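You operate a simulated robot arm through the tools that you are given. There is no shell and no other tool.

Carry out the task below with a simulated robot arm. There is one attempt and no reset: what you move stays moved.

JOB
Heat the saucepan on mid and dissolve two ladles of sugar in it.
Fine: small ladle; stir once it steams; ladle back in the small pan on the counter; lid on the tin; ring off at the end.

It is judged by the outcome, as a careful person would: the job done as asked, and still so three seconds after it is handed in. It fails if anything else is knocked over, pushed out of place, dropped, spilled or broken. A push-on lid holds only when it is set on centred and level and pressed home; a screw cap is set on level and turned clockwise until tight.

ROBOT AND FRAMES
A 7-joint arm with a two-finger parallel gripper, fixed in place. Base frame: the origin is on the floor under the middle of its stand, x ahead of it, y to its left, z up; the work surface is at about z = 850. Lengths are in mm, angles in degrees, forces in N, time in s.
With the tool pointing down near the work surface it reaches from about 280 to 720 mm from the base axis. Its first joint turns from -143.0 to 143.0 degrees. Payload 3 kg.
The TCP is the grasp point between the finger pads, 30 mm short of the fingertips. In the tool frame z runs along the fingers and y along their closing line. Largest opening 94 mm; finger width 28, thickness 10; the body of the gripper, 50 by 96 mm, starts 55 mm behind the TCP.
Orientation is told as [roll, pitch, yaw] about the base's x, y, z axes, in that order, counted from this pose: with the fingers straight down and closing along the base's y, the tool's x points along the base's -x, its y along +y and its z along -z.

CONTROLS
- The arm moves only by the tool jog_arm. Its argument "increments" is a list that holds one entry, the list of rows, each a list of 7 numbers: the shift along the tool's x, y, z in units of 400 mm (1.0 is 400 mm), then the turn, a rotation vector about the tool's x, y, z in units of 180 degrees (1.0 is 180 degrees), then the gripper command, from -1 (shut) to 1 (fully open), values between in proportion. In form: [[[x, y, z, wx, wy, wz, hand], ...]]. A call has 1 to 20 rows; each row is the pose to reach, as a shift and turn from the pose commanded when the call began, along the tool's axes at that moment. A call with a number of a shift or a turn outside -1 to 1 is refused whole. Rows are played at 5 a second. More than 50 mm and 8.6 degrees between two rows, or a gripper value outside its range, and nothing of the call is played. A pose out of reach is approached as far as the arm can. The call stops where the force on the tool passes 40 N (or 10 N more than at its start, if that is more) or the arm is blocked; 0.2 s more then pass. Each finger travels about 45 mm/s and halts on what it meets, pressing with about 24 N; the grip force reading is that of the motor and also rises with nothing between the fingers. The clock runs only during rows and for 0.2 s after the last one: add rows that repeat a pose to give the fingers time. The reply holds the time, the measured pose of the TCP, the force on the tool along the base axes, the opening and the grip force, in the units named above and with some noise, with the torque about the TCP (base axes, N m) and any sound that the robot's microphone picked up.
- Cameras (640 x 400 px; columns grow to the right, rows downward): "scene" is fixed at [43.6, 500.1, 1677.8]; the picture's right is [-0.77, -0.64, 0.00], its down [-0.36, 0.43, -0.83] and it looks along [0.53, -0.64, -0.56] (base axes); focal length 314 px, centre (320, 200). "wrist" rides on the gripper at [76, 14, -102] in the tool frame; the picture's right is [-0.18, 0.98, 0.00], its down [-0.75, -0.14, -0.64] and it looks along [-0.63, -0.12, 0.77] (tool axes); focal length 243 px, centre (320, 200). There is no depth. A picture from a camera that has moved, and an enlarged one, comes with that camera's place and axes in the base frame and with its lens. The place of the scene camera against the robot may be out by one fixed shift of up to 12 mm in any direction.
- get_image(camera): a new picture of that camera. It takes no simulated time.
- lift_body(by): moves the trunk up (or, below 0, down) by that many mm; the arm rides with it, the base frame stays. It gives what a move gives, with no picture.
- enlarge(camera, box): a new picture of the part [left, top, right, bottom] of that camera's present view, enlarged. It takes no simulated time.
- finish_job(): hands the job in; it is judged then, once.

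Places have to be worked out from the pictures, the camera data and where the tool is seen. Open the gripper and draw the arm clear of the work before you hand the job in, unless the task says otherwise.

The tools are called after "Request:" as a command line: name --argument value ..., lists and objects as JSON in quotes. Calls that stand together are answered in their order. jog_arm: Moves the arm, as the interface text tells. Its arguments: {"type":"object","properties":{"increments":{"type":"array","items":{"type":"array","items":{"type":"array","items":{"type":"number"}}}}},"required":["increments"]} The other tools are called the same way: lift_body (by) moves the trunk up or down; get_image (camera) takes a picture; enlarge (camera, box) takes an enlarged picture of a part of a camera's view; finish_job () hands the job in.

At the start:

```text
time: 0.0
ee_pos: [517.6, -3.0, 1344.4]
orientation: [0.1, 0.2, 0.0]
contact_force: [-0.3, 0.5, -0.1]
ft_torque: [0.03, 0.01, 0.0]
grip_width: 94.2
grasp_force: 0.0
trunk travel left (down, up): [-325.0, 65.0]
```

scene: 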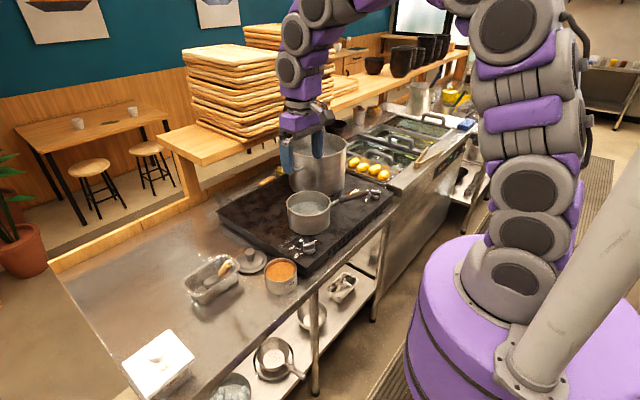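
wrist: 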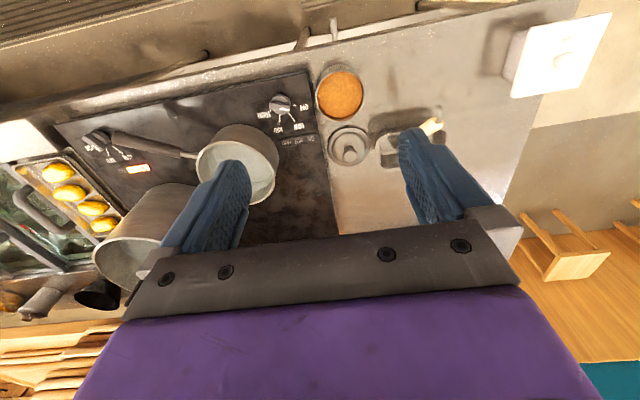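

I start by looking closely at the work area from both cameras before moving anything.

Request:
enlarge --camera "scene" --box '[160, 220, 340, 330]'

Request:
enlarge --camera "scene" --box '[220, 130, 400, 270]'

Request:
enlarge --camera "wrist" --box '[60, 50, 320, 210]'

Request:
enlarge --camera "wrist" --box '[240, 50, 480, 200]'

```text
3.56 times, centred on (250, 275) of scene
camera zoom: at [43.6, 500.1, 1677.8], right [-0.77, -0.64, 0.0], down [-0.36, 0.43, -0.83], along [0.53, -0.64, -0.56], focal length 1118 px, centre (569, -67)
```

zoom: 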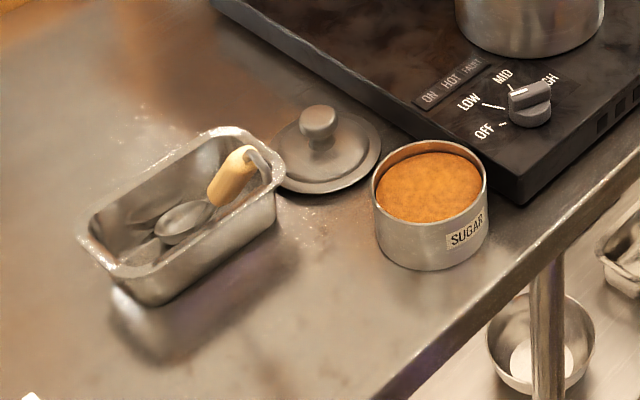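

```text
2.86 times, centred on (310, 200) of scene
camera zoom: at [43.6, 500.1, 1677.8], right [-0.77, -0.64, 0.0], down [-0.36, 0.43, -0.83], along [0.53, -0.64, -0.56], focal length 898 px, centre (349, 200)
```

zoom: 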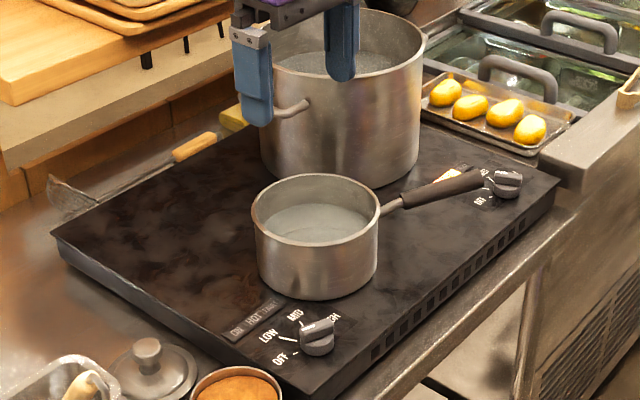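

```text
2.46 times, centred on (190, 130) of wrist
camera zoom: at [440.7, 13.0, 1446.7], right [0.18, 0.98, 0.0], down [0.75, -0.14, 0.64], along [0.63, -0.12, -0.77], focal length 597 px, centre (640, 372)
```

zoom: 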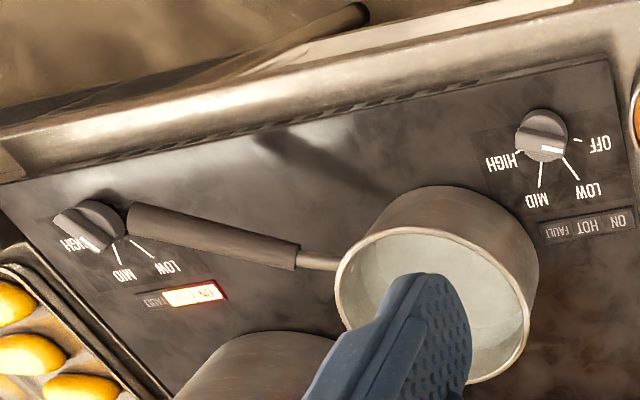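

```text
2.67 times, centred on (360, 125) of wrist
camera zoom: at [440.7, 13.0, 1446.7], right [0.18, 0.98, 0.0], down [0.75, -0.14, 0.64], along [0.63, -0.12, -0.77], focal length 647 px, centre (213, 400)
```

zoom: 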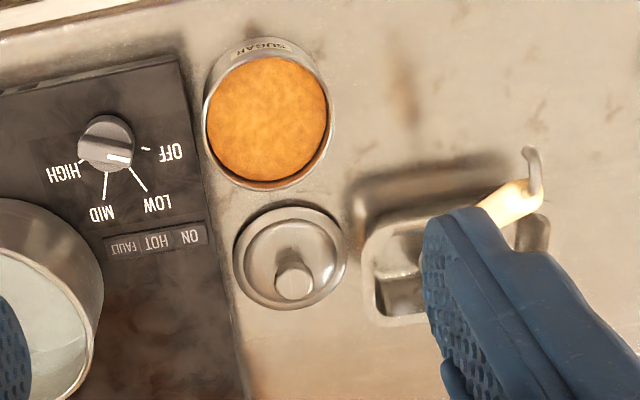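

The pan's ladle seems to stand with its handle rising towards the robot. I move the wrist camera back and left, to a place from which it can look at the pan, ladle and tin.

Request:
jog_arm --increments '[[[0.039, 0.077, 0.022, 0, 0, 0, 1], [0.078, 0.153, 0.044, 0, 0, 0, 1], [0.116, 0.23, 0.066, 0, 0, 0, 1], [0.155, 0.306, 0.088, 0, 0, 0, 1], [0.194, 0.383, 0.11, 0, 0, 0, 1]]]'

Request:
get_image --camera "wrist"

Request:
get_image --camera "scene"

```text
time: 1.2
ee_pos: [436.6, 152.4, 1301.0]
orientation: [-0.2, 0.0, 0.0]
contact_force: [0.5, 0.0, -0.6]
ft_torque: [-0.01, 0.01, -0.03]
grip_width: 93.9
grasp_force: 0.1
trunk travel left (down, up): [-325.0, 65.0]
```

```text
taken
camera wrist: at [360.8, 168.5, 1403.1], right [0.18, 0.98, 0.0], down [0.75, -0.14, 0.64], along [0.63, -0.12, -0.77], focal length 243 px, centre (320, 200)
```

wrist: 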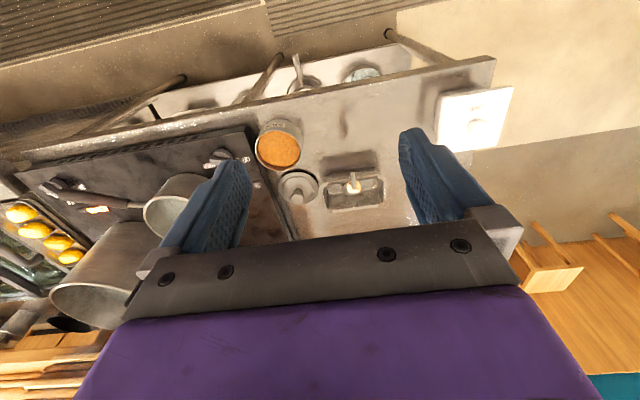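

```text
taken
```

scene: 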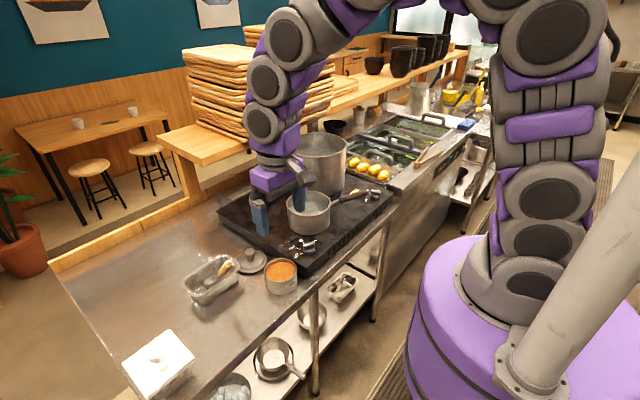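

Request:
enlarge --camera "wrist" --box '[240, 100, 400, 220]'

Request:
enlarge --camera "scene" --box '[170, 235, 270, 315]'

Request:
enlarge --camera "scene" --box '[240, 225, 330, 300]'

```text
3.33 times, centred on (320, 160) of wrist
camera zoom: at [360.8, 168.5, 1403.1], right [0.18, 0.98, 0.0], down [0.75, -0.14, 0.64], along [0.63, -0.12, -0.77], focal length 809 px, centre (320, 333)
```

zoom: 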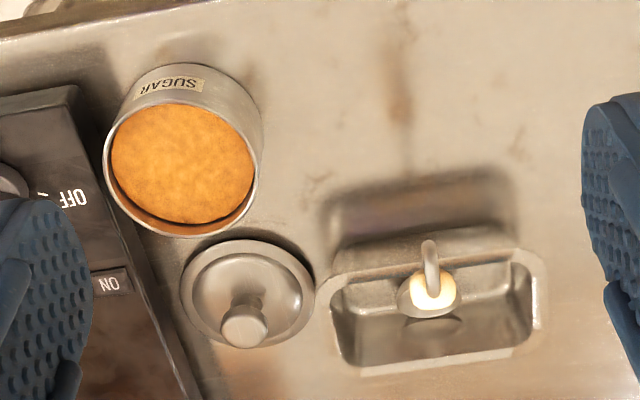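

```text
5.00 times, centred on (220, 275) of scene
camera zoom: at [43.6, 500.1, 1677.8], right [-0.77, -0.64, 0.0], down [-0.36, 0.43, -0.83], along [0.53, -0.64, -0.56], focal length 1572 px, centre (820, -175)
```

zoom: 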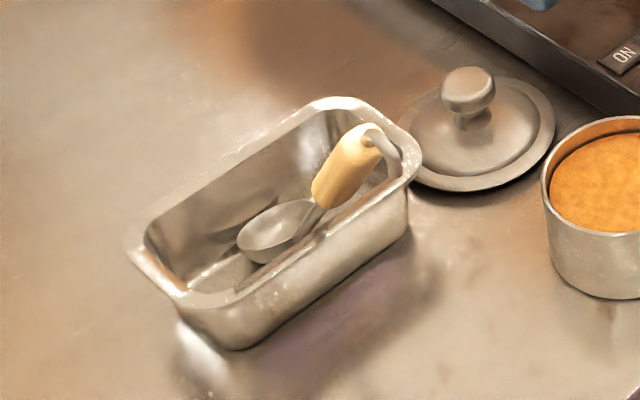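

```text
5.33 times, centred on (285, 262) of scene
camera zoom: at [43.6, 500.1, 1677.8], right [-0.77, -0.64, 0.0], down [-0.36, 0.43, -0.83], along [0.53, -0.64, -0.56], focal length 1677 px, centre (507, -133)
```

zoom: 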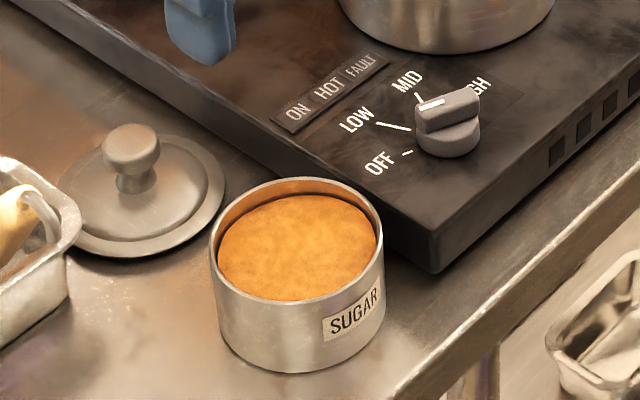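

The ladle's handle top is at about (631, 176, 1046) and its bowl lies in the pan near (767, 182). The sugar tin is centred near (595, 30), with its rim at z≈912. Next I take a close look at the front knob near (598, -105).

Request:
jog_arm --increments '[[[-0.012, -0.073, 0.079, 0, 0, 0, 1], [-0.023, -0.146, 0.158, 0, 0, 0, 1], [-0.035, -0.219, 0.237, 0, 0, 0, 1], [-0.047, -0.292, 0.316, 0, 0, 0, 1], [-0.058, -0.365, 0.395, 0, 0, 0, 1], [-0.07, -0.438, 0.474, 0, 0, 0, 1], [-0.082, -0.511, 0.553, 0, 0, 0, 1], [-0.0935, -0.5835, 0.6325, 0, 0, 0, 1], [-0.0935, -0.5835, 0.6325, 0, 0, 0, 1]]]'

Request:
get_image --camera "wrist"

Request:
enlarge --camera "wrist" --box '[260, 150, 380, 250]'

```text
time: 3.2
ee_pos: [476.0, -84.1, 1049.2]
orientation: [0.0, 0.0, 0.0]
contact_force: [0.1, 0.1, -0.7]
ft_torque: [0.03, 0.05, 0.0]
grip_width: 94.1
grasp_force: 0.1
trunk travel left (down, up): [-325.0, 65.0]
```

```text
taken
camera wrist: at [398.6, -69.6, 1151.3], right [0.18, 0.98, 0.0], down [0.75, -0.14, 0.64], along [0.63, -0.12, -0.77], focal length 243 px, centre (320, 200)
```

wrist: 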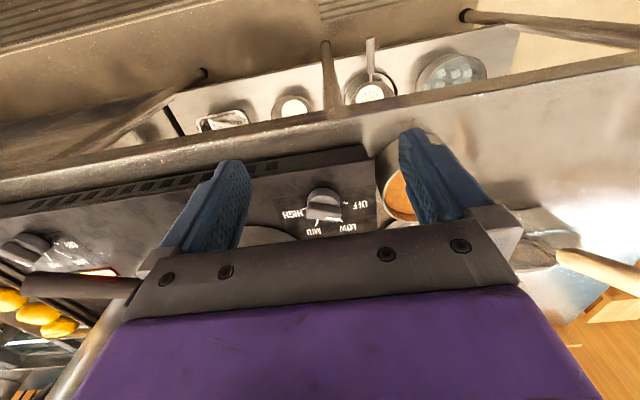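

```text
4.00 times, centred on (320, 200) of wrist
camera zoom: at [398.6, -69.6, 1151.3], right [0.18, 0.98, 0.0], down [0.75, -0.14, 0.64], along [0.63, -0.12, -0.77], focal length 970 px, centre (320, 200)
```

zoom: 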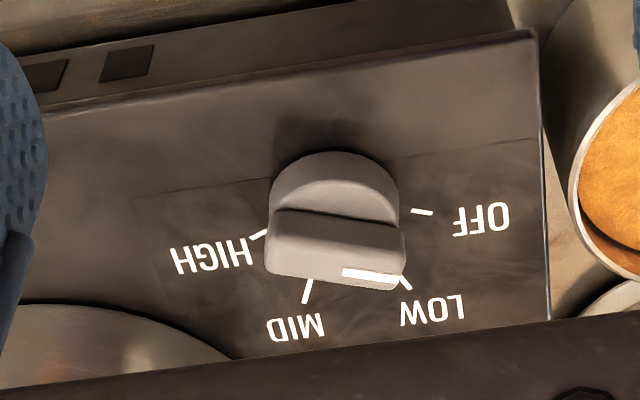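

The knob's bar points roughly towards OFF/LOW. To read its angle without parallax I tilt the wrist about 30° so the camera looks almost straight down on the dial.

Request:
jog_arm --increments '[[[-0.065, 0, -0.003, 0, 0.0417, 0, 1], [-0.131, 0, -0.006, 0, 0.0833, 0, 1], [-0.197, 0, -0.009, 0, 0.125, 0, 1], [-0.2625, 0, -0.0125, 0, 0.1667, 0, 1], [-0.2625, 0, -0.0125, 0, 0.1667, 0, 1]]]'

Request:
get_image --camera "wrist"

Request:
enlarge --camera "wrist" --box '[260, 150, 380, 230]'

```text
time: 4.4
ee_pos: [579.7, -83.4, 1054.5]
orientation: [0.0, 30.0, 0.0]
contact_force: [-0.1, 0.1, 0.6]
ft_torque: [0.02, -0.01, 0.0]
grip_width: 93.9
grasp_force: 0.0
trunk travel left (down, up): [-325.0, 65.0]
```

```text
taken
camera wrist: at [564.5, -68.4, 1181.8], right [0.16, 0.98, -0.09], down [0.97, -0.14, 0.18], along [0.16, -0.12, -0.98], focal length 243 px, centre (320, 200)
```

wrist: 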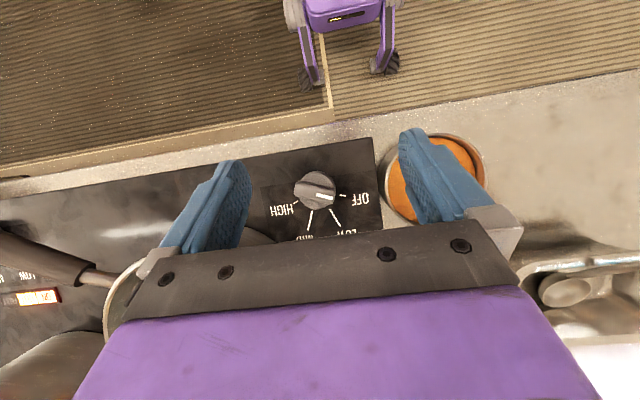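

```text
5.00 times, centred on (320, 190) of wrist
camera zoom: at [564.5, -68.4, 1181.8], right [0.16, 0.98, -0.09], down [0.97, -0.14, 0.18], along [0.16, -0.12, -0.98], focal length 1213 px, centre (320, 250)
```

zoom: 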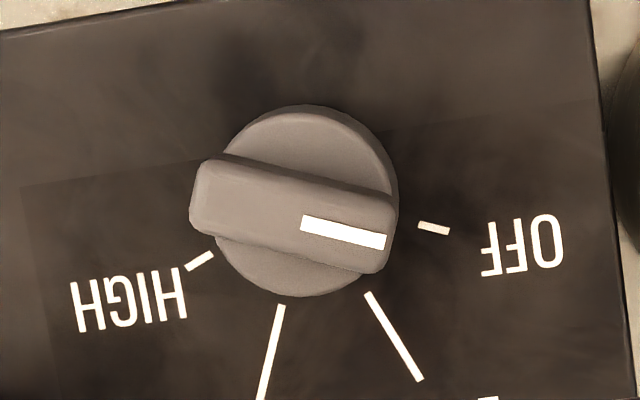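

The bar points at OFF (about +67.5° from base x). The ticks are 45° apart, so MID is at about -22.5°. The dial centre is near (596, -103), hob top z≈909, bar top ≈938. I bring the tool upright over the knob.

Request:
jog_arm --increments '[[[-0.009, -0.012, -0.005, 0, -0.0417, 0, 1], [-0.018, -0.025, -0.01, 0, -0.0833, 0, 1], [-0.026, -0.037, -0.015, 0, -0.125, 0, 0.5], [-0.035, -0.049, -0.0204, 0, -0.1667, 0, 0.2], [-0.035, -0.049, -0.0204, 0, -0.1667, 0, 0.2]]]'

Request:
jog_arm --increments '[[[0, 0, 0, 0, 0, -0.0417, 0.2], [0, 0, 0, 0, 0, -0.0833, 0.2], [0, 0, 0, 0, 0, -0.125, 0.2], [0, 0, 0, 0, 0, -0.1667, 0.2], [0, 0, 0, 0, 0, -0.2083, 0.2], [0, 0, 0, 0, 0, -0.25, 0.2], [0, 0, 0, 0, 0, -0.2917, 0.2], [0, 0, 0, 0, 0, -0.3333, 0.2], [0, 0, 0, 0, 0, -0.375, 0.2], [0, 0, 0, 0, 0, -0.375, 0.2]]]'

Request:
get_image --camera "wrist"

Request:
get_image --camera "scene"

```text
time: 5.6
ee_pos: [597.4, -102.5, 1052.0]
orientation: [0.0, 0.0, 0.0]
contact_force: [1.0, 0.5, 0.3]
ft_torque: [-0.02, -0.01, -0.01]
grip_width: 56.2
grasp_force: 0.1
trunk travel left (down, up): [-325.0, 65.0]
```

```text
time: 7.8
ee_pos: [596.6, -102.6, 1053.1]
orientation: [0.0, 0.0, 67.6]
contact_force: [0.6, -0.7, -0.2]
ft_torque: [-0.04, -0.01, 0.0]
grip_width: 56.4
grasp_force: 0.1
trunk travel left (down, up): [-325.0, 65.0]
```

```text
taken
camera wrist: at [554.1, -167.0, 1155.0], right [-0.84, 0.54, 0.0], down [0.42, 0.64, 0.64], along [0.35, 0.54, -0.77], focal length 243 px, centre (320, 200)
```

wrist: 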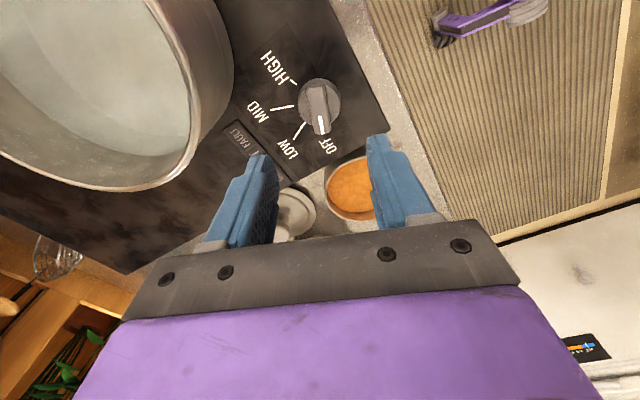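

```text
taken
```

scene: 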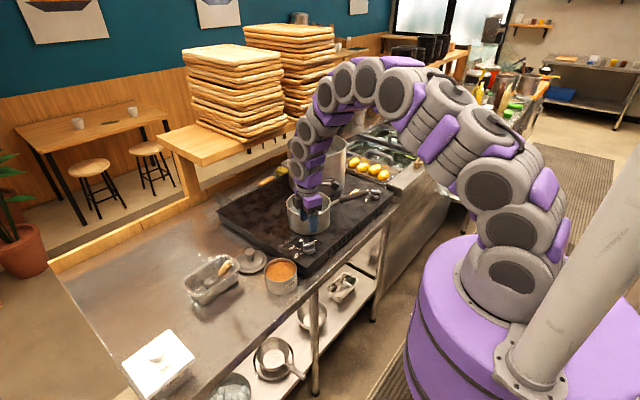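

The bar is seen centred at about (596, -103), in line with the fingers. I descend so the fingertips straddle the bar just above the disc.

Request:
jog_arm --increments '[[[0, 0, 0.07, 0, 0, 0, 0.1], [0, 0, 0.14, 0, 0, 0, 0.1], [0, 0, 0.19, 0, 0, 0, 0.1], [0, 0, 0.22, 0, 0, 0, 0.1], [0, 0, 0.2425, 0, 0, 0, 0.1], [0, 0, 0.2425, 0, 0, 0, 0.1]]]'

Request:
get_image --camera "wrist"

Request:
enlarge --camera "scene" --box '[250, 160, 370, 270]'

```text
time: 9.2
ee_pos: [597.3, -102.6, 955.9]
orientation: [-0.2, 0.1, 67.6]
contact_force: [0.3, 0.2, -0.7]
ft_torque: [0.02, 0.01, -0.05]
grip_width: 51.7
grasp_force: 0.1
trunk travel left (down, up): [-325.0, 65.0]
```

```text
taken
camera wrist: at [554.1, -166.5, 1058.5], right [-0.84, 0.55, 0.0], down [0.42, 0.64, 0.64], along [0.35, 0.54, -0.77], focal length 243 px, centre (320, 200)
```

wrist: 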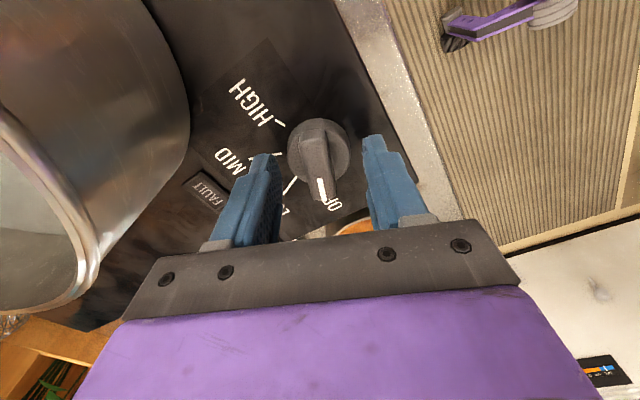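

```text
3.64 times, centred on (310, 215) of scene
camera zoom: at [43.6, 500.1, 1677.8], right [-0.77, -0.64, 0.0], down [-0.36, 0.43, -0.83], along [0.53, -0.64, -0.56], focal length 1144 px, centre (356, 146)
```

zoom: 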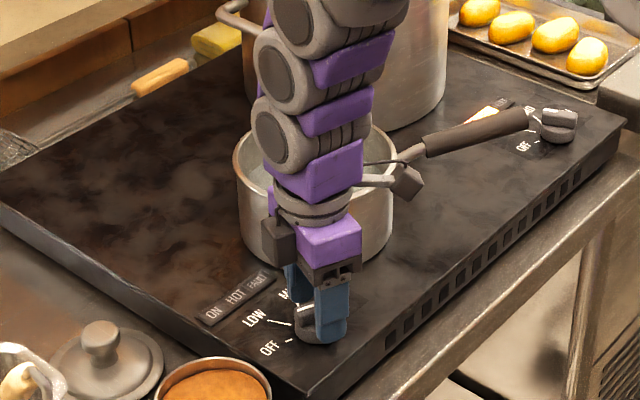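

The fingertips are on either side of the bar, centred on it. I close on the bar.

Request:
jog_arm --increments '[[[0, 0, 0, 0, 0, 0, -1], [0, 0, 0, 0, 0, 0, -1], [0, 0, 0, 0, 0, 0, -1], [0, 0, 0, 0, 0, 0, -1], [0, 0, 0, 0, 0, 0, -1]]]'

Request:
get_image --camera "wrist"

```text
time: 10.4
ee_pos: [598.2, -103.7, 956.5]
orientation: [-0.1, 0.0, 67.5]
contact_force: [8.0, -1.9, 1.0]
ft_torque: [-0.06, -0.36, 0.01]
grip_width: 40.7
grasp_force: 45.1
trunk travel left (down, up): [-325.0, 65.0]
```

```text
taken
camera wrist: at [554.9, -166.7, 1058.5], right [-0.84, 0.55, 0.0], down [0.42, 0.64, 0.64], along [0.35, 0.54, -0.77], focal length 243 px, centre (320, 200)
```

wrist: 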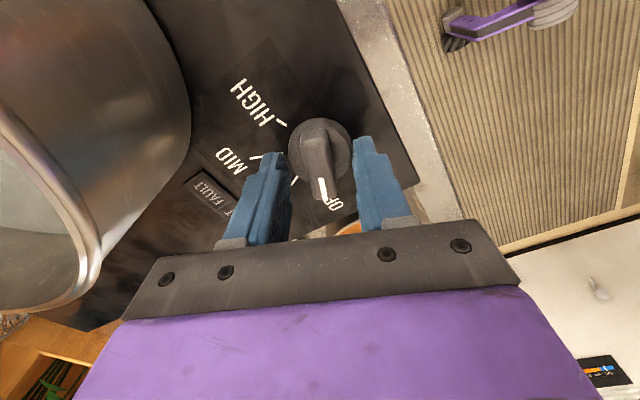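

The grip stopped at 40.7 mm, which is the disc rather than the bar. I open, raise a few millimetres, shift about 1.5 mm towards +x and close again to take the bar itself.

Request:
jog_arm --increments '[[[0, 0, 0, 0, 0, 0, 0.1], [0, 0, 0, 0, 0, 0, 0.1], [-0.0005, -0.0035, -0.01, 0, 0, 0, 0.1], [-0.0005, -0.0035, -0.016, 0, 0, 0, 0.1], [-0.0005, -0.0035, -0.016, 0, 0, 0, -1], [-0.0005, -0.0035, -0.016, 0, 0, 0, -1], [-0.0005, -0.0035, -0.016, 0, 0, 0, -1], [-0.0005, -0.0035, -0.016, 0, 0, 0, -1], [-0.0005, -0.0035, -0.016, 0, 0, 0, -1]]]'

Request:
get_image --camera "wrist"

```text
time: 12.4
ee_pos: [597.9, -103.4, 962.0]
orientation: [0.1, 0.1, 67.6]
contact_force: [-5.2, 0.7, -2.5]
ft_torque: [0.16, 0.14, 0.02]
grip_width: 15.6
grasp_force: 44.9
trunk travel left (down, up): [-325.0, 65.0]
```

```text
taken
camera wrist: at [555.0, -167.0, 1064.6], right [-0.84, 0.55, 0.0], down [0.42, 0.64, 0.64], along [0.35, 0.54, -0.77], focal length 243 px, centre (320, 200)
```

wrist: 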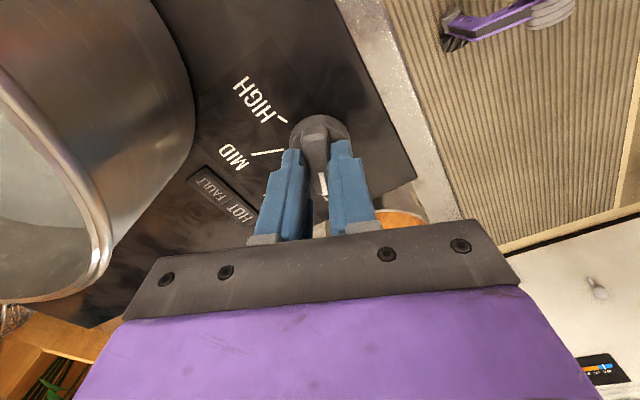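

Opening 15.6 mm shows I have the bar. I turn it clockwise by 90° to MID, holding the position of the TCP.

Request:
jog_arm --increments '[[[0, 0, 0, 0, 0, 0.0417, -1], [0, 0, 0, 0, 0, 0.0833, -1], [0, 0, 0, 0, 0, 0.125, -1], [0, 0, 0, 0, 0, 0.1667, -1], [0, 0, 0, 0, 0, 0.2083, -1], [0, 0, 0, 0, 0, 0.25, -1], [0, 0, 0, 0, 0, 0.2917, -1], [0, 0, 0, 0, 0, 0.3333, -1], [0, 0, 0, 0, 0, 0.375, -1], [0, 0, 0, 0, 0, 0.4167, -1], [0, 0, 0, 0, 0, 0.4583, -1], [0, 0, 0, 0, 0, 0.5, -1], [0, 0, 0, 0, 0, 0.5, -1]]]'

Request:
get_image --camera "wrist"

Request:
enlarge --camera "scene" --box '[250, 200, 350, 270]'

```text
time: 15.2
ee_pos: [596.7, -103.2, 961.3]
orientation: [0.0, 0.1, -22.6]
contact_force: [-10.3, 2.3, -8.6]
ft_torque: [-0.04, 0.12, 0.0]
grip_width: 16.1
grasp_force: 45.4
trunk travel left (down, up): [-325.0, 65.0]
```

```text
taken
camera wrist: at [532.5, -59.6, 1064.6], right [0.55, 0.84, 0.0], down [0.64, -0.42, 0.64], along [0.54, -0.35, -0.77], focal length 243 px, centre (320, 200)
```

wrist: 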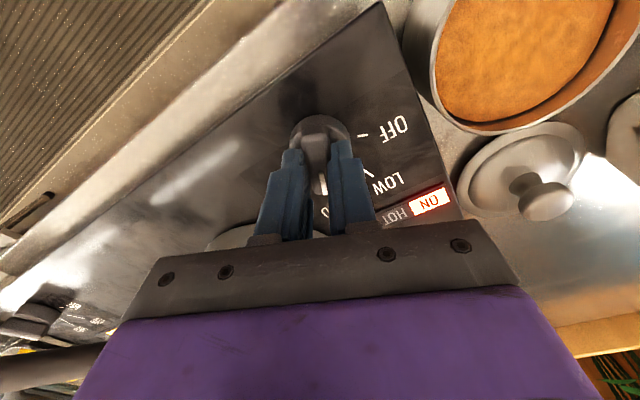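

```text
5.71 times, centred on (300, 235) of scene
camera zoom: at [43.6, 500.1, 1677.8], right [-0.77, -0.64, 0.0], down [-0.36, 0.43, -0.83], along [0.53, -0.64, -0.56], focal length 1797 px, centre (434, 0)
```

zoom: 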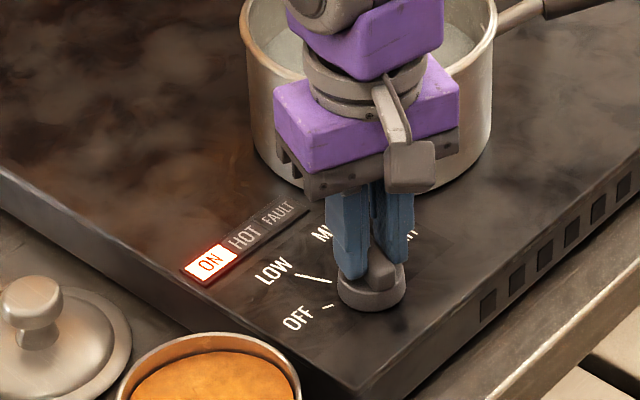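

The ON lamp is lit and the bar is at about -22.5°. I open and lift straight up, then check the dial.

Request:
jog_arm --increments '[[[0, 0, 0, 0, 0, 0, 0.1], [0, 0, 0, 0, 0, 0, 0.1], [0, 0, 0, 0, 0, 0, 0.1], [0, 0, -0.05, 0, 0, 0, 0.1], [0, 0, -0.15, 0, 0, 0, 0.1], [0, 0, -0.25, 0, 0, 0, 0.1], [0, 0, -0.3, 0, 0, 0, 0.1]]]'

Request:
get_image --camera "wrist"

Request:
enlarge --camera "wrist" --box '[240, 60, 440, 200]'

```text
time: 16.8
ee_pos: [598.7, -103.1, 1081.9]
orientation: [0.0, 0.0, -22.6]
contact_force: [0.5, 0.5, -0.3]
ft_torque: [-0.03, -0.01, 0.0]
grip_width: 51.8
grasp_force: 0.1
trunk travel left (down, up): [-325.0, 65.0]
```

```text
taken
camera wrist: at [532.4, -60.4, 1184.3], right [0.55, 0.84, 0.0], down [0.64, -0.42, 0.64], along [0.54, -0.35, -0.77], focal length 243 px, centre (320, 200)
```

wrist: 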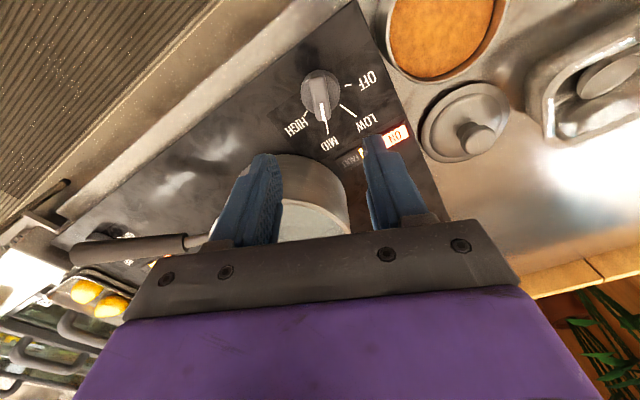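

```text
2.86 times, centred on (340, 130) of wrist
camera zoom: at [532.4, -60.4, 1184.3], right [0.55, 0.84, 0.0], down [0.64, -0.42, 0.64], along [0.54, -0.35, -0.77], focal length 693 px, centre (263, 400)
```

zoom: 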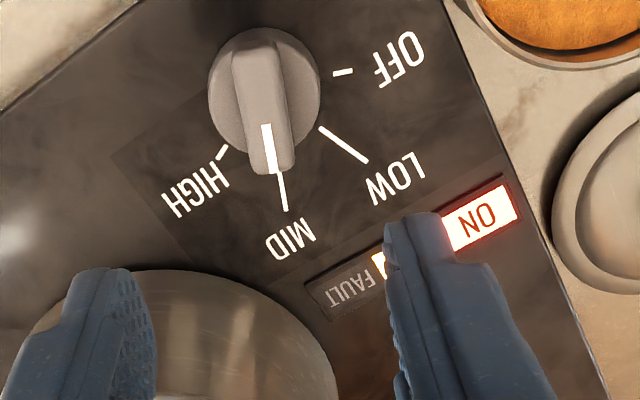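

Knob reads MID and the ring is on. Next I view the ladle from its side by turning the wrist to yaw 90° so the camera looks along +y.

Request:
jog_arm --increments '[[[-0.003, 0.0145, -0.003, 0, 0, -0.0417, 0.5], [-0.006, 0.029, -0.006, 0, 0, -0.0834, 1], [-0.009, 0.0435, -0.009, 0, 0, -0.1251, 1], [-0.0127, 0.058, -0.012, 0, 0, -0.1668, 1], [-0.016, 0.0725, -0.015, 0, 0, -0.2085, 1], [-0.019, 0.087, -0.018, 0, 0, -0.2502, 1], [-0.022, 0.1015, -0.021, 0, 0, -0.2919, 1], [-0.0254, 0.116, -0.024, 0, 0, -0.3336, 1], [-0.0286, 0.1305, -0.027, 0, 0, -0.3753, 1], [-0.032, 0.145, -0.03, 0, 0, -0.417, 1], [-0.035, 0.1595, -0.033, 0, 0, -0.4587, 1], [-0.038, 0.174, -0.036, 0, 0, -0.5004, 1], [-0.0412, 0.1885, -0.039, 0, 0, -0.5421, 1], [-0.0444, 0.203, -0.042, 0, 0, -0.5838, 1], [-0.0476, 0.2175, -0.045, 0, 0, -0.6256, 1], [-0.0476, 0.2175, -0.045, 0, 0, -0.6256, 1]]]'

Request:
get_image --camera "wrist"

```text
time: 20.2
ee_pos: [650.2, -29.7, 1101.2]
orientation: [0.0, 0.0, 90.2]
contact_force: [-0.4, -0.3, 0.6]
ft_torque: [-0.04, -0.02, 0.01]
grip_width: 94.0
grasp_force: 0.1
trunk travel left (down, up): [-325.0, 65.0]
```

```text
taken
camera wrist: at [634.4, -105.0, 1202.3], right [-0.98, 0.18, 0.0], down [0.14, 0.75, 0.64], along [0.12, 0.63, -0.77], focal length 243 px, centre (320, 200)
```

wrist: 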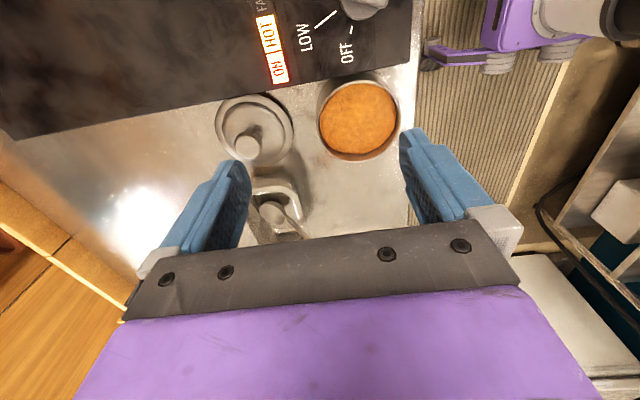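

The ladle is just below the frame's useful part, so I shift the camera towards +y and slightly up.

Request:
jog_arm --increments '[[[-0.09, 0, -0.03, 0, 0, 0, 1], [-0.18, 0, -0.06, 0, 0, 0, 1], [-0.27, 0, -0.1, 0, 0, 0, 1], [-0.27, 0, -0.1, 0, 0, 0, 1]]]'

Request:
get_image --camera "wrist"

Request:
enlarge --camera "wrist" --box '[220, 90, 400, 230]'

```text
time: 21.2
ee_pos: [648.6, 78.2, 1139.2]
orientation: [0.0, 0.0, 90.0]
contact_force: [-1.2, 0.8, 0.3]
ft_torque: [0.0, -0.01, -0.03]
grip_width: 94.3
grasp_force: 0.1
trunk travel left (down, up): [-325.0, 65.0]
```

```text
taken
camera wrist: at [634.4, 2.9, 1242.6], right [-0.98, 0.18, 0.0], down [0.14, 0.75, 0.64], along [0.12, 0.63, -0.77], focal length 243 px, centre (320, 200)
```

wrist: 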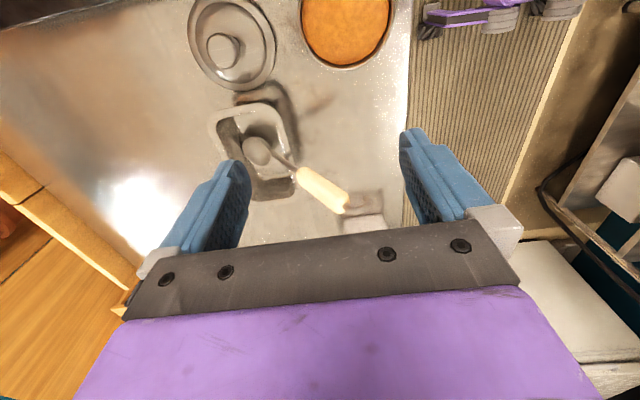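

```text
2.86 times, centred on (310, 160) of wrist
camera zoom: at [634.4, 2.9, 1242.6], right [-0.98, 0.18, 0.0], down [0.14, 0.75, 0.64], along [0.12, 0.63, -0.77], focal length 693 px, centre (349, 314)
```

zoom: 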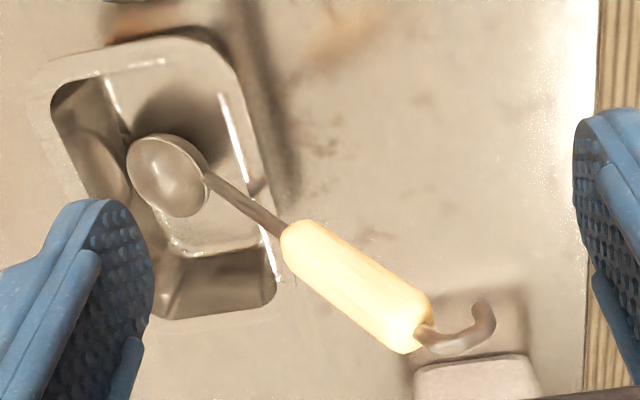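

This view shows the ladle clearly: bowl about 50 mm at (772, 178, 885), shank and wooden handle rising at about 55° towards the robot, with the wood from (702, 962) to (641, 1045) and a hook at the end. I plan to grasp the wood from the -y side with the tool tilted 45°, so pouring is just a roll the other way. First I turn to yaw -45.

Request:
jog_arm --increments '[[[0, 0, 0, 0, 0, 0.0443, 1], [0, 0, 0, 0, 0, 0.0886, 1], [0, 0, 0, 0, 0, 0.1329, 1], [0, 0, 0, 0, 0, 0.1772, 1], [0, 0, 0, 0, 0, 0.2215, 1], [0, 0, 0, 0, 0, 0.2658, 1], [0, 0, 0, 0, 0, 0.3101, 1], [0, 0, 0, 0, 0, 0.3544, 1], [0, 0, 0, 0, 0, 0.3987, 1], [0, 0, 0, 0, 0, 0.443, 1], [0, 0, 0, 0, 0, 0.4873, 1], [0, 0, 0, 0, 0, 0.5316, 1], [0, 0, 0, 0, 0, 0.5759, 1], [0, 0, 0, 0, 0, 0.6202, 1], [0, 0, 0, 0, 0, 0.6645, 1], [0, 0, 0, 0, 0, 0.7088, 1], [0, 0, 0, 0, 0, 0.752, 1], [0, 0, 0, 0, 0, 0.752, 1]]]'

```text
time: 25.0
ee_pos: [648.0, 79.0, 1138.9]
orientation: [0.0, 0.1, -45.2]
contact_force: [-0.9, -0.2, -0.4]
ft_torque: [0.01, 0.04, 0.0]
grip_width: 94.1
grasp_force: 0.1
trunk travel left (down, up): [-325.0, 65.0]
```

Now I tilt the tool 45° about base x and move to the pre-grasp point, about 110 mm back from the handle along the approach line.

Request:
jog_arm --increments '[[[0.0003, 0.012, 0.0, -0.02925, 0.02967, 0, 1], [0.0006, 0.024, 0.02, -0.0585, 0.05933, 0, 1], [0.001, 0.036, 0.045, -0.08775, 0.089, 0, 1], [0.0013, 0.048, 0.075, -0.117, 0.11867, 0, 1], [0.0016, 0.06, 0.105, -0.14625, 0.14833, 0, 1], [0.002, 0.0725, 0.1325, -0.1755, 0.178, 0, 1], [0.002, 0.0725, 0.1325, -0.1755, 0.178, 0, 1]]]'

Request:
get_image --camera "wrist"

Request:
enlarge --camera "scene" --box '[160, 160, 330, 310]'

```text
time: 26.6
ee_pos: [669.3, 99.3, 1089.0]
orientation: [35.2, 30.2, -35.4]
contact_force: [0.9, 0.3, -0.3]
ft_torque: [-0.03, -0.02, 0.0]
grip_width: 94.0
grasp_force: 0.0
trunk travel left (down, up): [-325.0, 65.0]
```

```text
taken
camera wrist: at [624.8, 73.0, 1205.9], right [0.83, 0.4, 0.4], down [0.43, -0.9, 0.0], along [0.36, 0.17, -0.92], focal length 243 px, centre (320, 200)
```

wrist: 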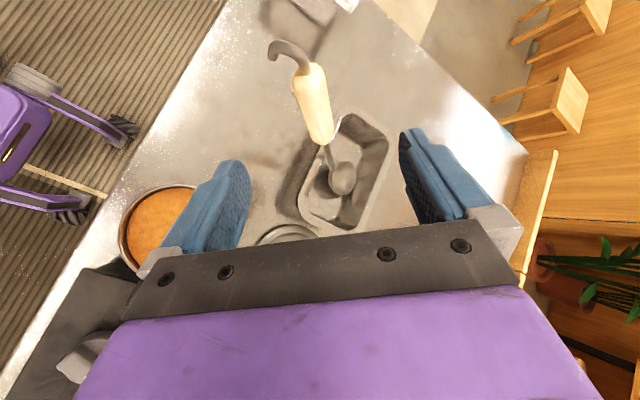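

```text
2.67 times, centred on (245, 235) of scene
camera zoom: at [43.6, 500.1, 1677.8], right [-0.77, -0.64, 0.0], down [-0.36, 0.43, -0.83], along [0.53, -0.64, -0.56], focal length 839 px, centre (520, 107)
```

zoom: 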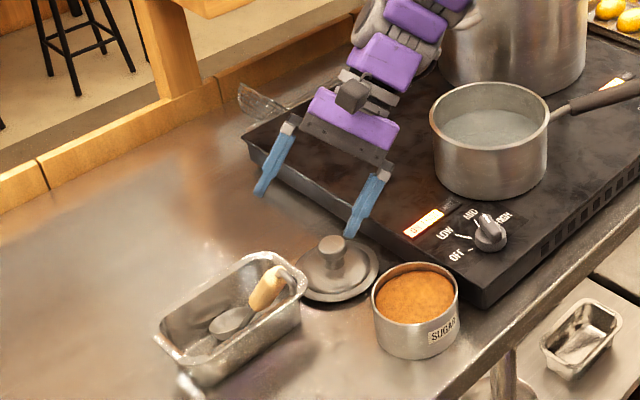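

The handle runs squarely between the open fingers. I refine it to run from (695, 172, 970) to (640, 172, 1056) and advance along the approach line to (666, 175, 1014).

Request:
jog_arm --increments '[[[0.002, -0.001, 0.08, 0, 0, 0, 1], [0.004, -0.003, 0.16, 0, 0, 0, 1], [0.006, -0.004, 0.22, 0, 0, 0, 1], [0.007, -0.005, 0.2665, 0, 0, 0, 1], [0.007, -0.005, 0.2665, 0, 0, 0, 1]]]'

Request:
get_image --camera "wrist"

Request:
enlarge --camera "scene" --box '[160, 190, 300, 310]'

```text
time: 27.8
ee_pos: [664.8, 176.2, 1012.7]
orientation: [35.1, 30.2, -35.5]
contact_force: [-0.4, 0.1, 0.8]
ft_torque: [-0.02, 0.0, 0.01]
grip_width: 93.9
grasp_force: 0.2
trunk travel left (down, up): [-325.0, 65.0]
```

```text
taken
camera wrist: at [621.4, 150.0, 1130.2], right [0.83, 0.4, 0.4], down [0.43, -0.9, 0.01], along [0.36, 0.17, -0.92], focal length 243 px, centre (320, 200)
```

wrist: 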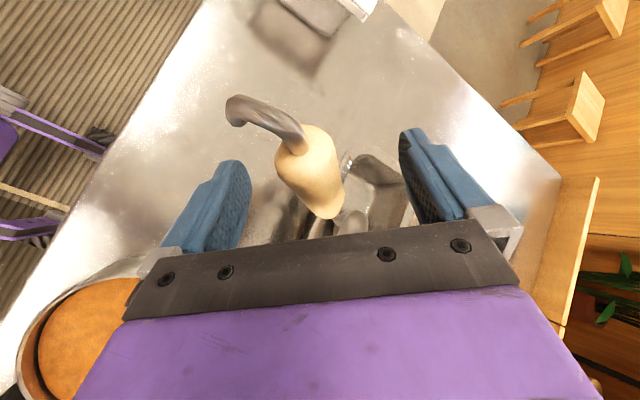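

```text
3.33 times, centred on (230, 250) of scene
camera zoom: at [43.6, 500.1, 1677.8], right [-0.77, -0.64, 0.0], down [-0.36, 0.43, -0.83], along [0.53, -0.64, -0.56], focal length 1048 px, centre (620, 33)
```

zoom: 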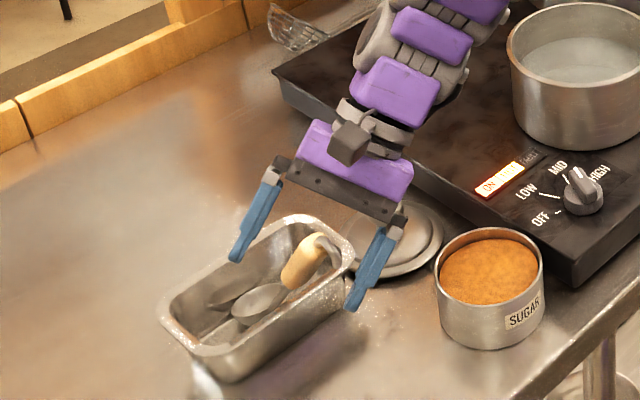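

The handle projects just where the model predicts and lies between the pads, so I close on it.

Request:
jog_arm --increments '[[[0, 0, 0, 0, 0, 0, -1], [0, 0, 0, 0, 0, 0, -1], [0, 0, 0, 0, 0, 0, -1], [0, 0, 0, 0, 0, 0, -1], [0, 0, 0, 0, 0, 0, -1], [0, 0, 0, 0, 0, 0, -1], [0, 0, 0, 0, 0, 0, -1]]]'

Request:
get_image --camera "wrist"

Request:
enlarge --camera "scene" --box '[160, 190, 300, 310]'

```text
time: 29.4
ee_pos: [665.5, 175.9, 1011.9]
orientation: [35.0, 30.2, -35.5]
contact_force: [-0.1, -0.3, -0.4]
ft_torque: [0.04, 0.03, 0.04]
grip_width: 25.7
grasp_force: 23.9
trunk travel left (down, up): [-325.0, 65.0]
```

```text
taken
camera wrist: at [621.5, 149.9, 1130.0], right [0.83, 0.4, 0.4], down [0.43, -0.9, 0.01], along [0.36, 0.17, -0.92], focal length 243 px, centre (320, 200)
```

wrist: 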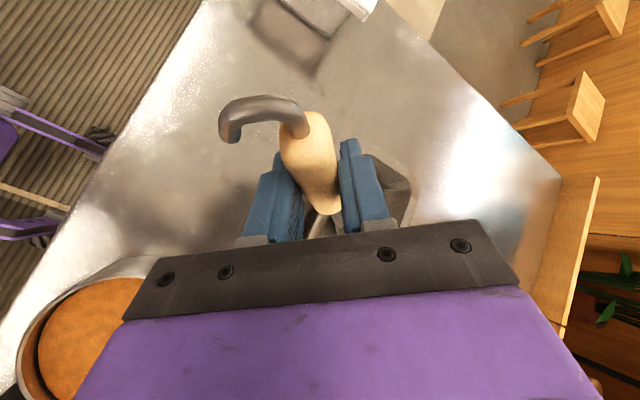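

```text
3.33 times, centred on (230, 250) of scene
camera zoom: at [43.6, 500.1, 1677.8], right [-0.77, -0.64, 0.0], down [-0.36, 0.43, -0.83], along [0.53, -0.64, -0.56], focal length 1048 px, centre (620, 33)
```

zoom: 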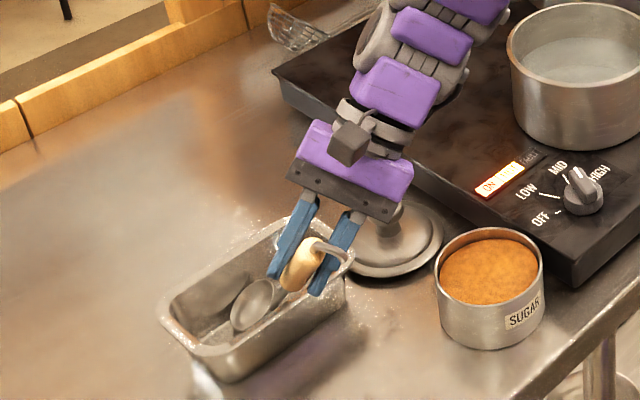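

The grip holds at 25.7 mm, with the ladle slightly turned about its axis. I lift it straight up by 120 mm and inspect it.

Request:
jog_arm --increments '[[[0.0188, 0.0187, -0.0265, 0, 0, 0, -1], [0.0377, 0.0374, -0.053, 0, 0, 0, -1], [0.0565, 0.0561, -0.0795, 0, 0, 0, -1], [0.0753, 0.0748, -0.106, 0, 0, 0, -1], [0.0941, 0.0934, -0.1326, 0, 0, 0, -1], [0.113, 0.1121, -0.1591, 0, 0, 0, -1], [0.1318, 0.1308, -0.1856, 0, 0, 0, -1], [0.1506, 0.1495, -0.2121, 0, 0, 0, -1], [0.1506, 0.1495, -0.2121, 0, 0, 0, -1]]]'

Request:
get_image --camera "wrist"

Request:
enlarge --camera "scene" --box '[180, 150, 300, 250]'

```text
time: 31.4
ee_pos: [667.2, 176.0, 1131.5]
orientation: [34.9, 30.2, -35.6]
contact_force: [-0.7, 0.2, -0.5]
ft_torque: [0.01, 0.04, 0.03]
grip_width: 26.1
grasp_force: 24.0
trunk travel left (down, up): [-325.0, 65.0]
```

```text
taken
camera wrist: at [622.5, 149.5, 1249.7], right [0.83, 0.4, 0.39], down [0.43, -0.9, 0.01], along [0.36, 0.17, -0.92], focal length 243 px, centre (320, 200)
```

wrist: 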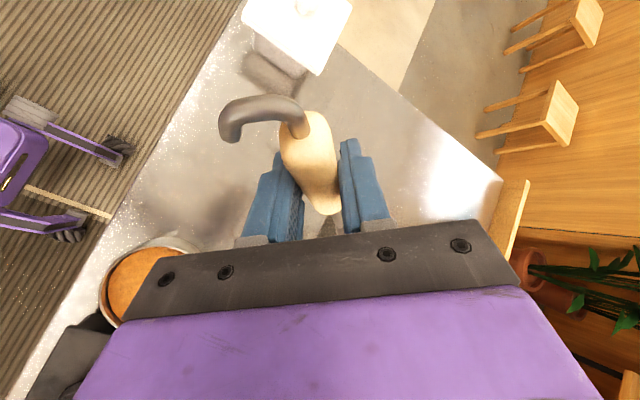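

```text
4.00 times, centred on (240, 200) of scene
camera zoom: at [43.6, 500.1, 1677.8], right [-0.77, -0.64, 0.0], down [-0.36, 0.43, -0.83], along [0.53, -0.64, -0.56], focal length 1258 px, centre (640, 200)
```

zoom: 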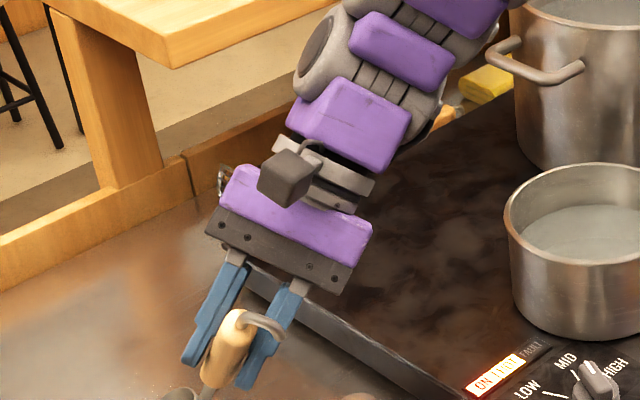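

Request:
enlarge --camera "scene" --box '[190, 210, 290, 290]'

Request:
get_image --camera "scene"

```text
5.00 times, centred on (240, 250) of scene
camera zoom: at [43.6, 500.1, 1677.8], right [-0.77, -0.64, 0.0], down [-0.36, 0.43, -0.83], along [0.53, -0.64, -0.56], focal length 1572 px, centre (720, -50)
```

zoom: 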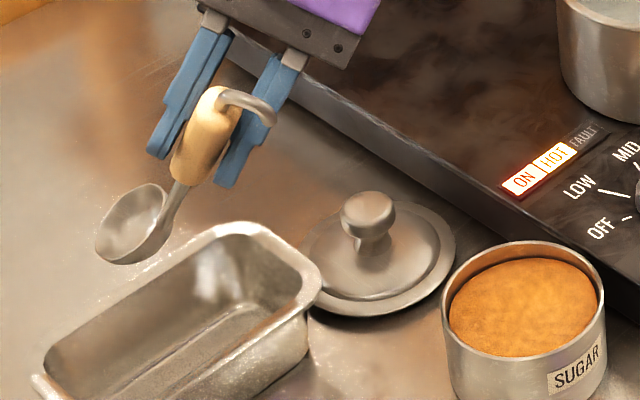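

```text
taken
```

scene: 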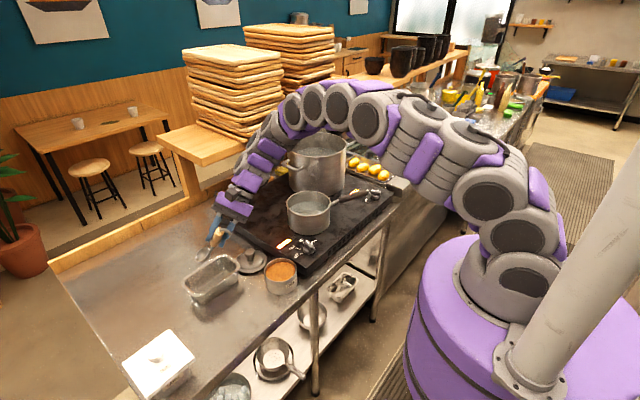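

The ladle is held clear of the pan. I zoom tightly on the bowl to judge which way its opening faces.

Request:
enlarge --camera "scene" --box '[200, 220, 250, 270]'

```text
8.00 times, centred on (225, 245) of scene
camera zoom: at [43.6, 500.1, 1677.8], right [-0.77, -0.64, 0.0], down [-0.36, 0.43, -0.83], along [0.53, -0.64, -0.56], focal length 2516 px, centre (1080, -160)
```

zoom: 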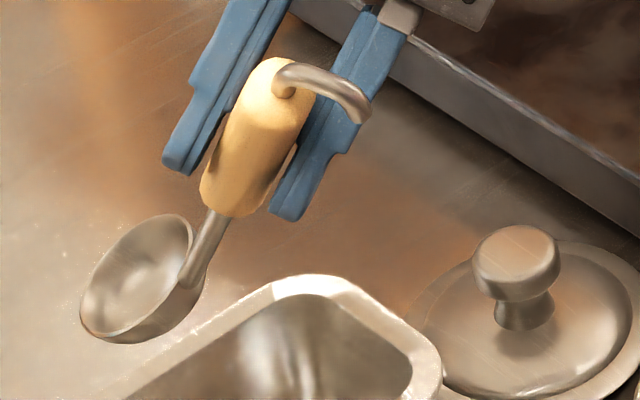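

The bowl (about 58 mm wide) sits about 178 mm from the grasp, and its opening is tilted about 16° towards +y and 9° towards +x. I rotate the tool about 19° to level it.

Request:
jog_arm --increments '[[[0, 0, 0, -0.0289, 0.0144, -0.0139, -1], [0, 0, 0, -0.0577, 0.0287, -0.0277, -1], [0, 0, 0, -0.0866, 0.0431, -0.0416, -1], [0, 0, 0, -0.0866, 0.0431, -0.0416, -1]]]'

Request:
enlarge --camera "scene" --box '[190, 195, 290, 275]'

Request:
get_image --camera "wrist"

```text
time: 32.4
ee_pos: [666.2, 175.7, 1131.4]
orientation: [56.9, 30.1, -23.0]
contact_force: [0.5, -0.1, -0.6]
ft_torque: [0.0, 0.04, 0.0]
grip_width: 25.8
grasp_force: 23.6
trunk travel left (down, up): [-325.0, 65.0]
```

```text
5.00 times, centred on (240, 235) of scene
camera zoom: at [43.6, 500.1, 1677.8], right [-0.77, -0.64, 0.0], down [-0.36, 0.43, -0.83], along [0.53, -0.64, -0.56], focal length 1572 px, centre (720, 25)
```

zoom: 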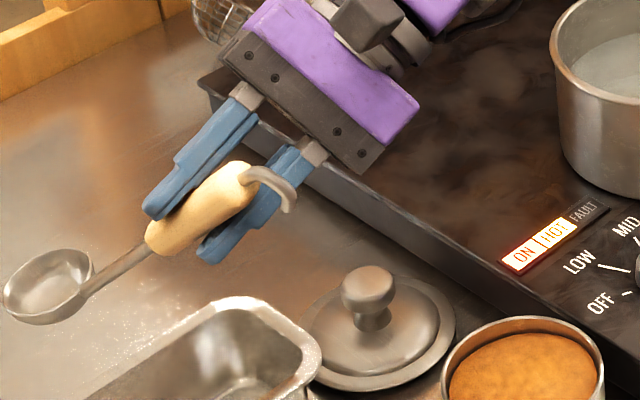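

```text
taken
camera wrist: at [605.2, 116.6, 1229.0], right [0.74, 0.27, 0.62], down [0.47, -0.87, -0.18], along [0.49, 0.42, -0.76], focal length 243 px, centre (320, 200)
```

wrist: 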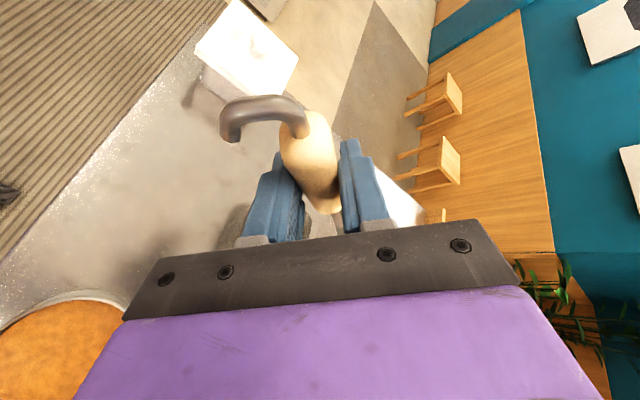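

Request:
enlarge --camera "scene" --box '[180, 225, 240, 275]'

```text
8.00 times, centred on (210, 250) of scene
camera zoom: at [43.6, 500.1, 1677.8], right [-0.77, -0.64, 0.0], down [-0.36, 0.43, -0.83], along [0.53, -0.64, -0.56], focal length 2516 px, centre (1200, -200)
```

zoom: 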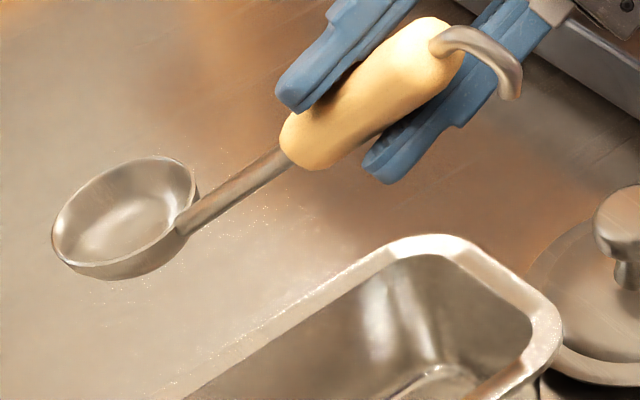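

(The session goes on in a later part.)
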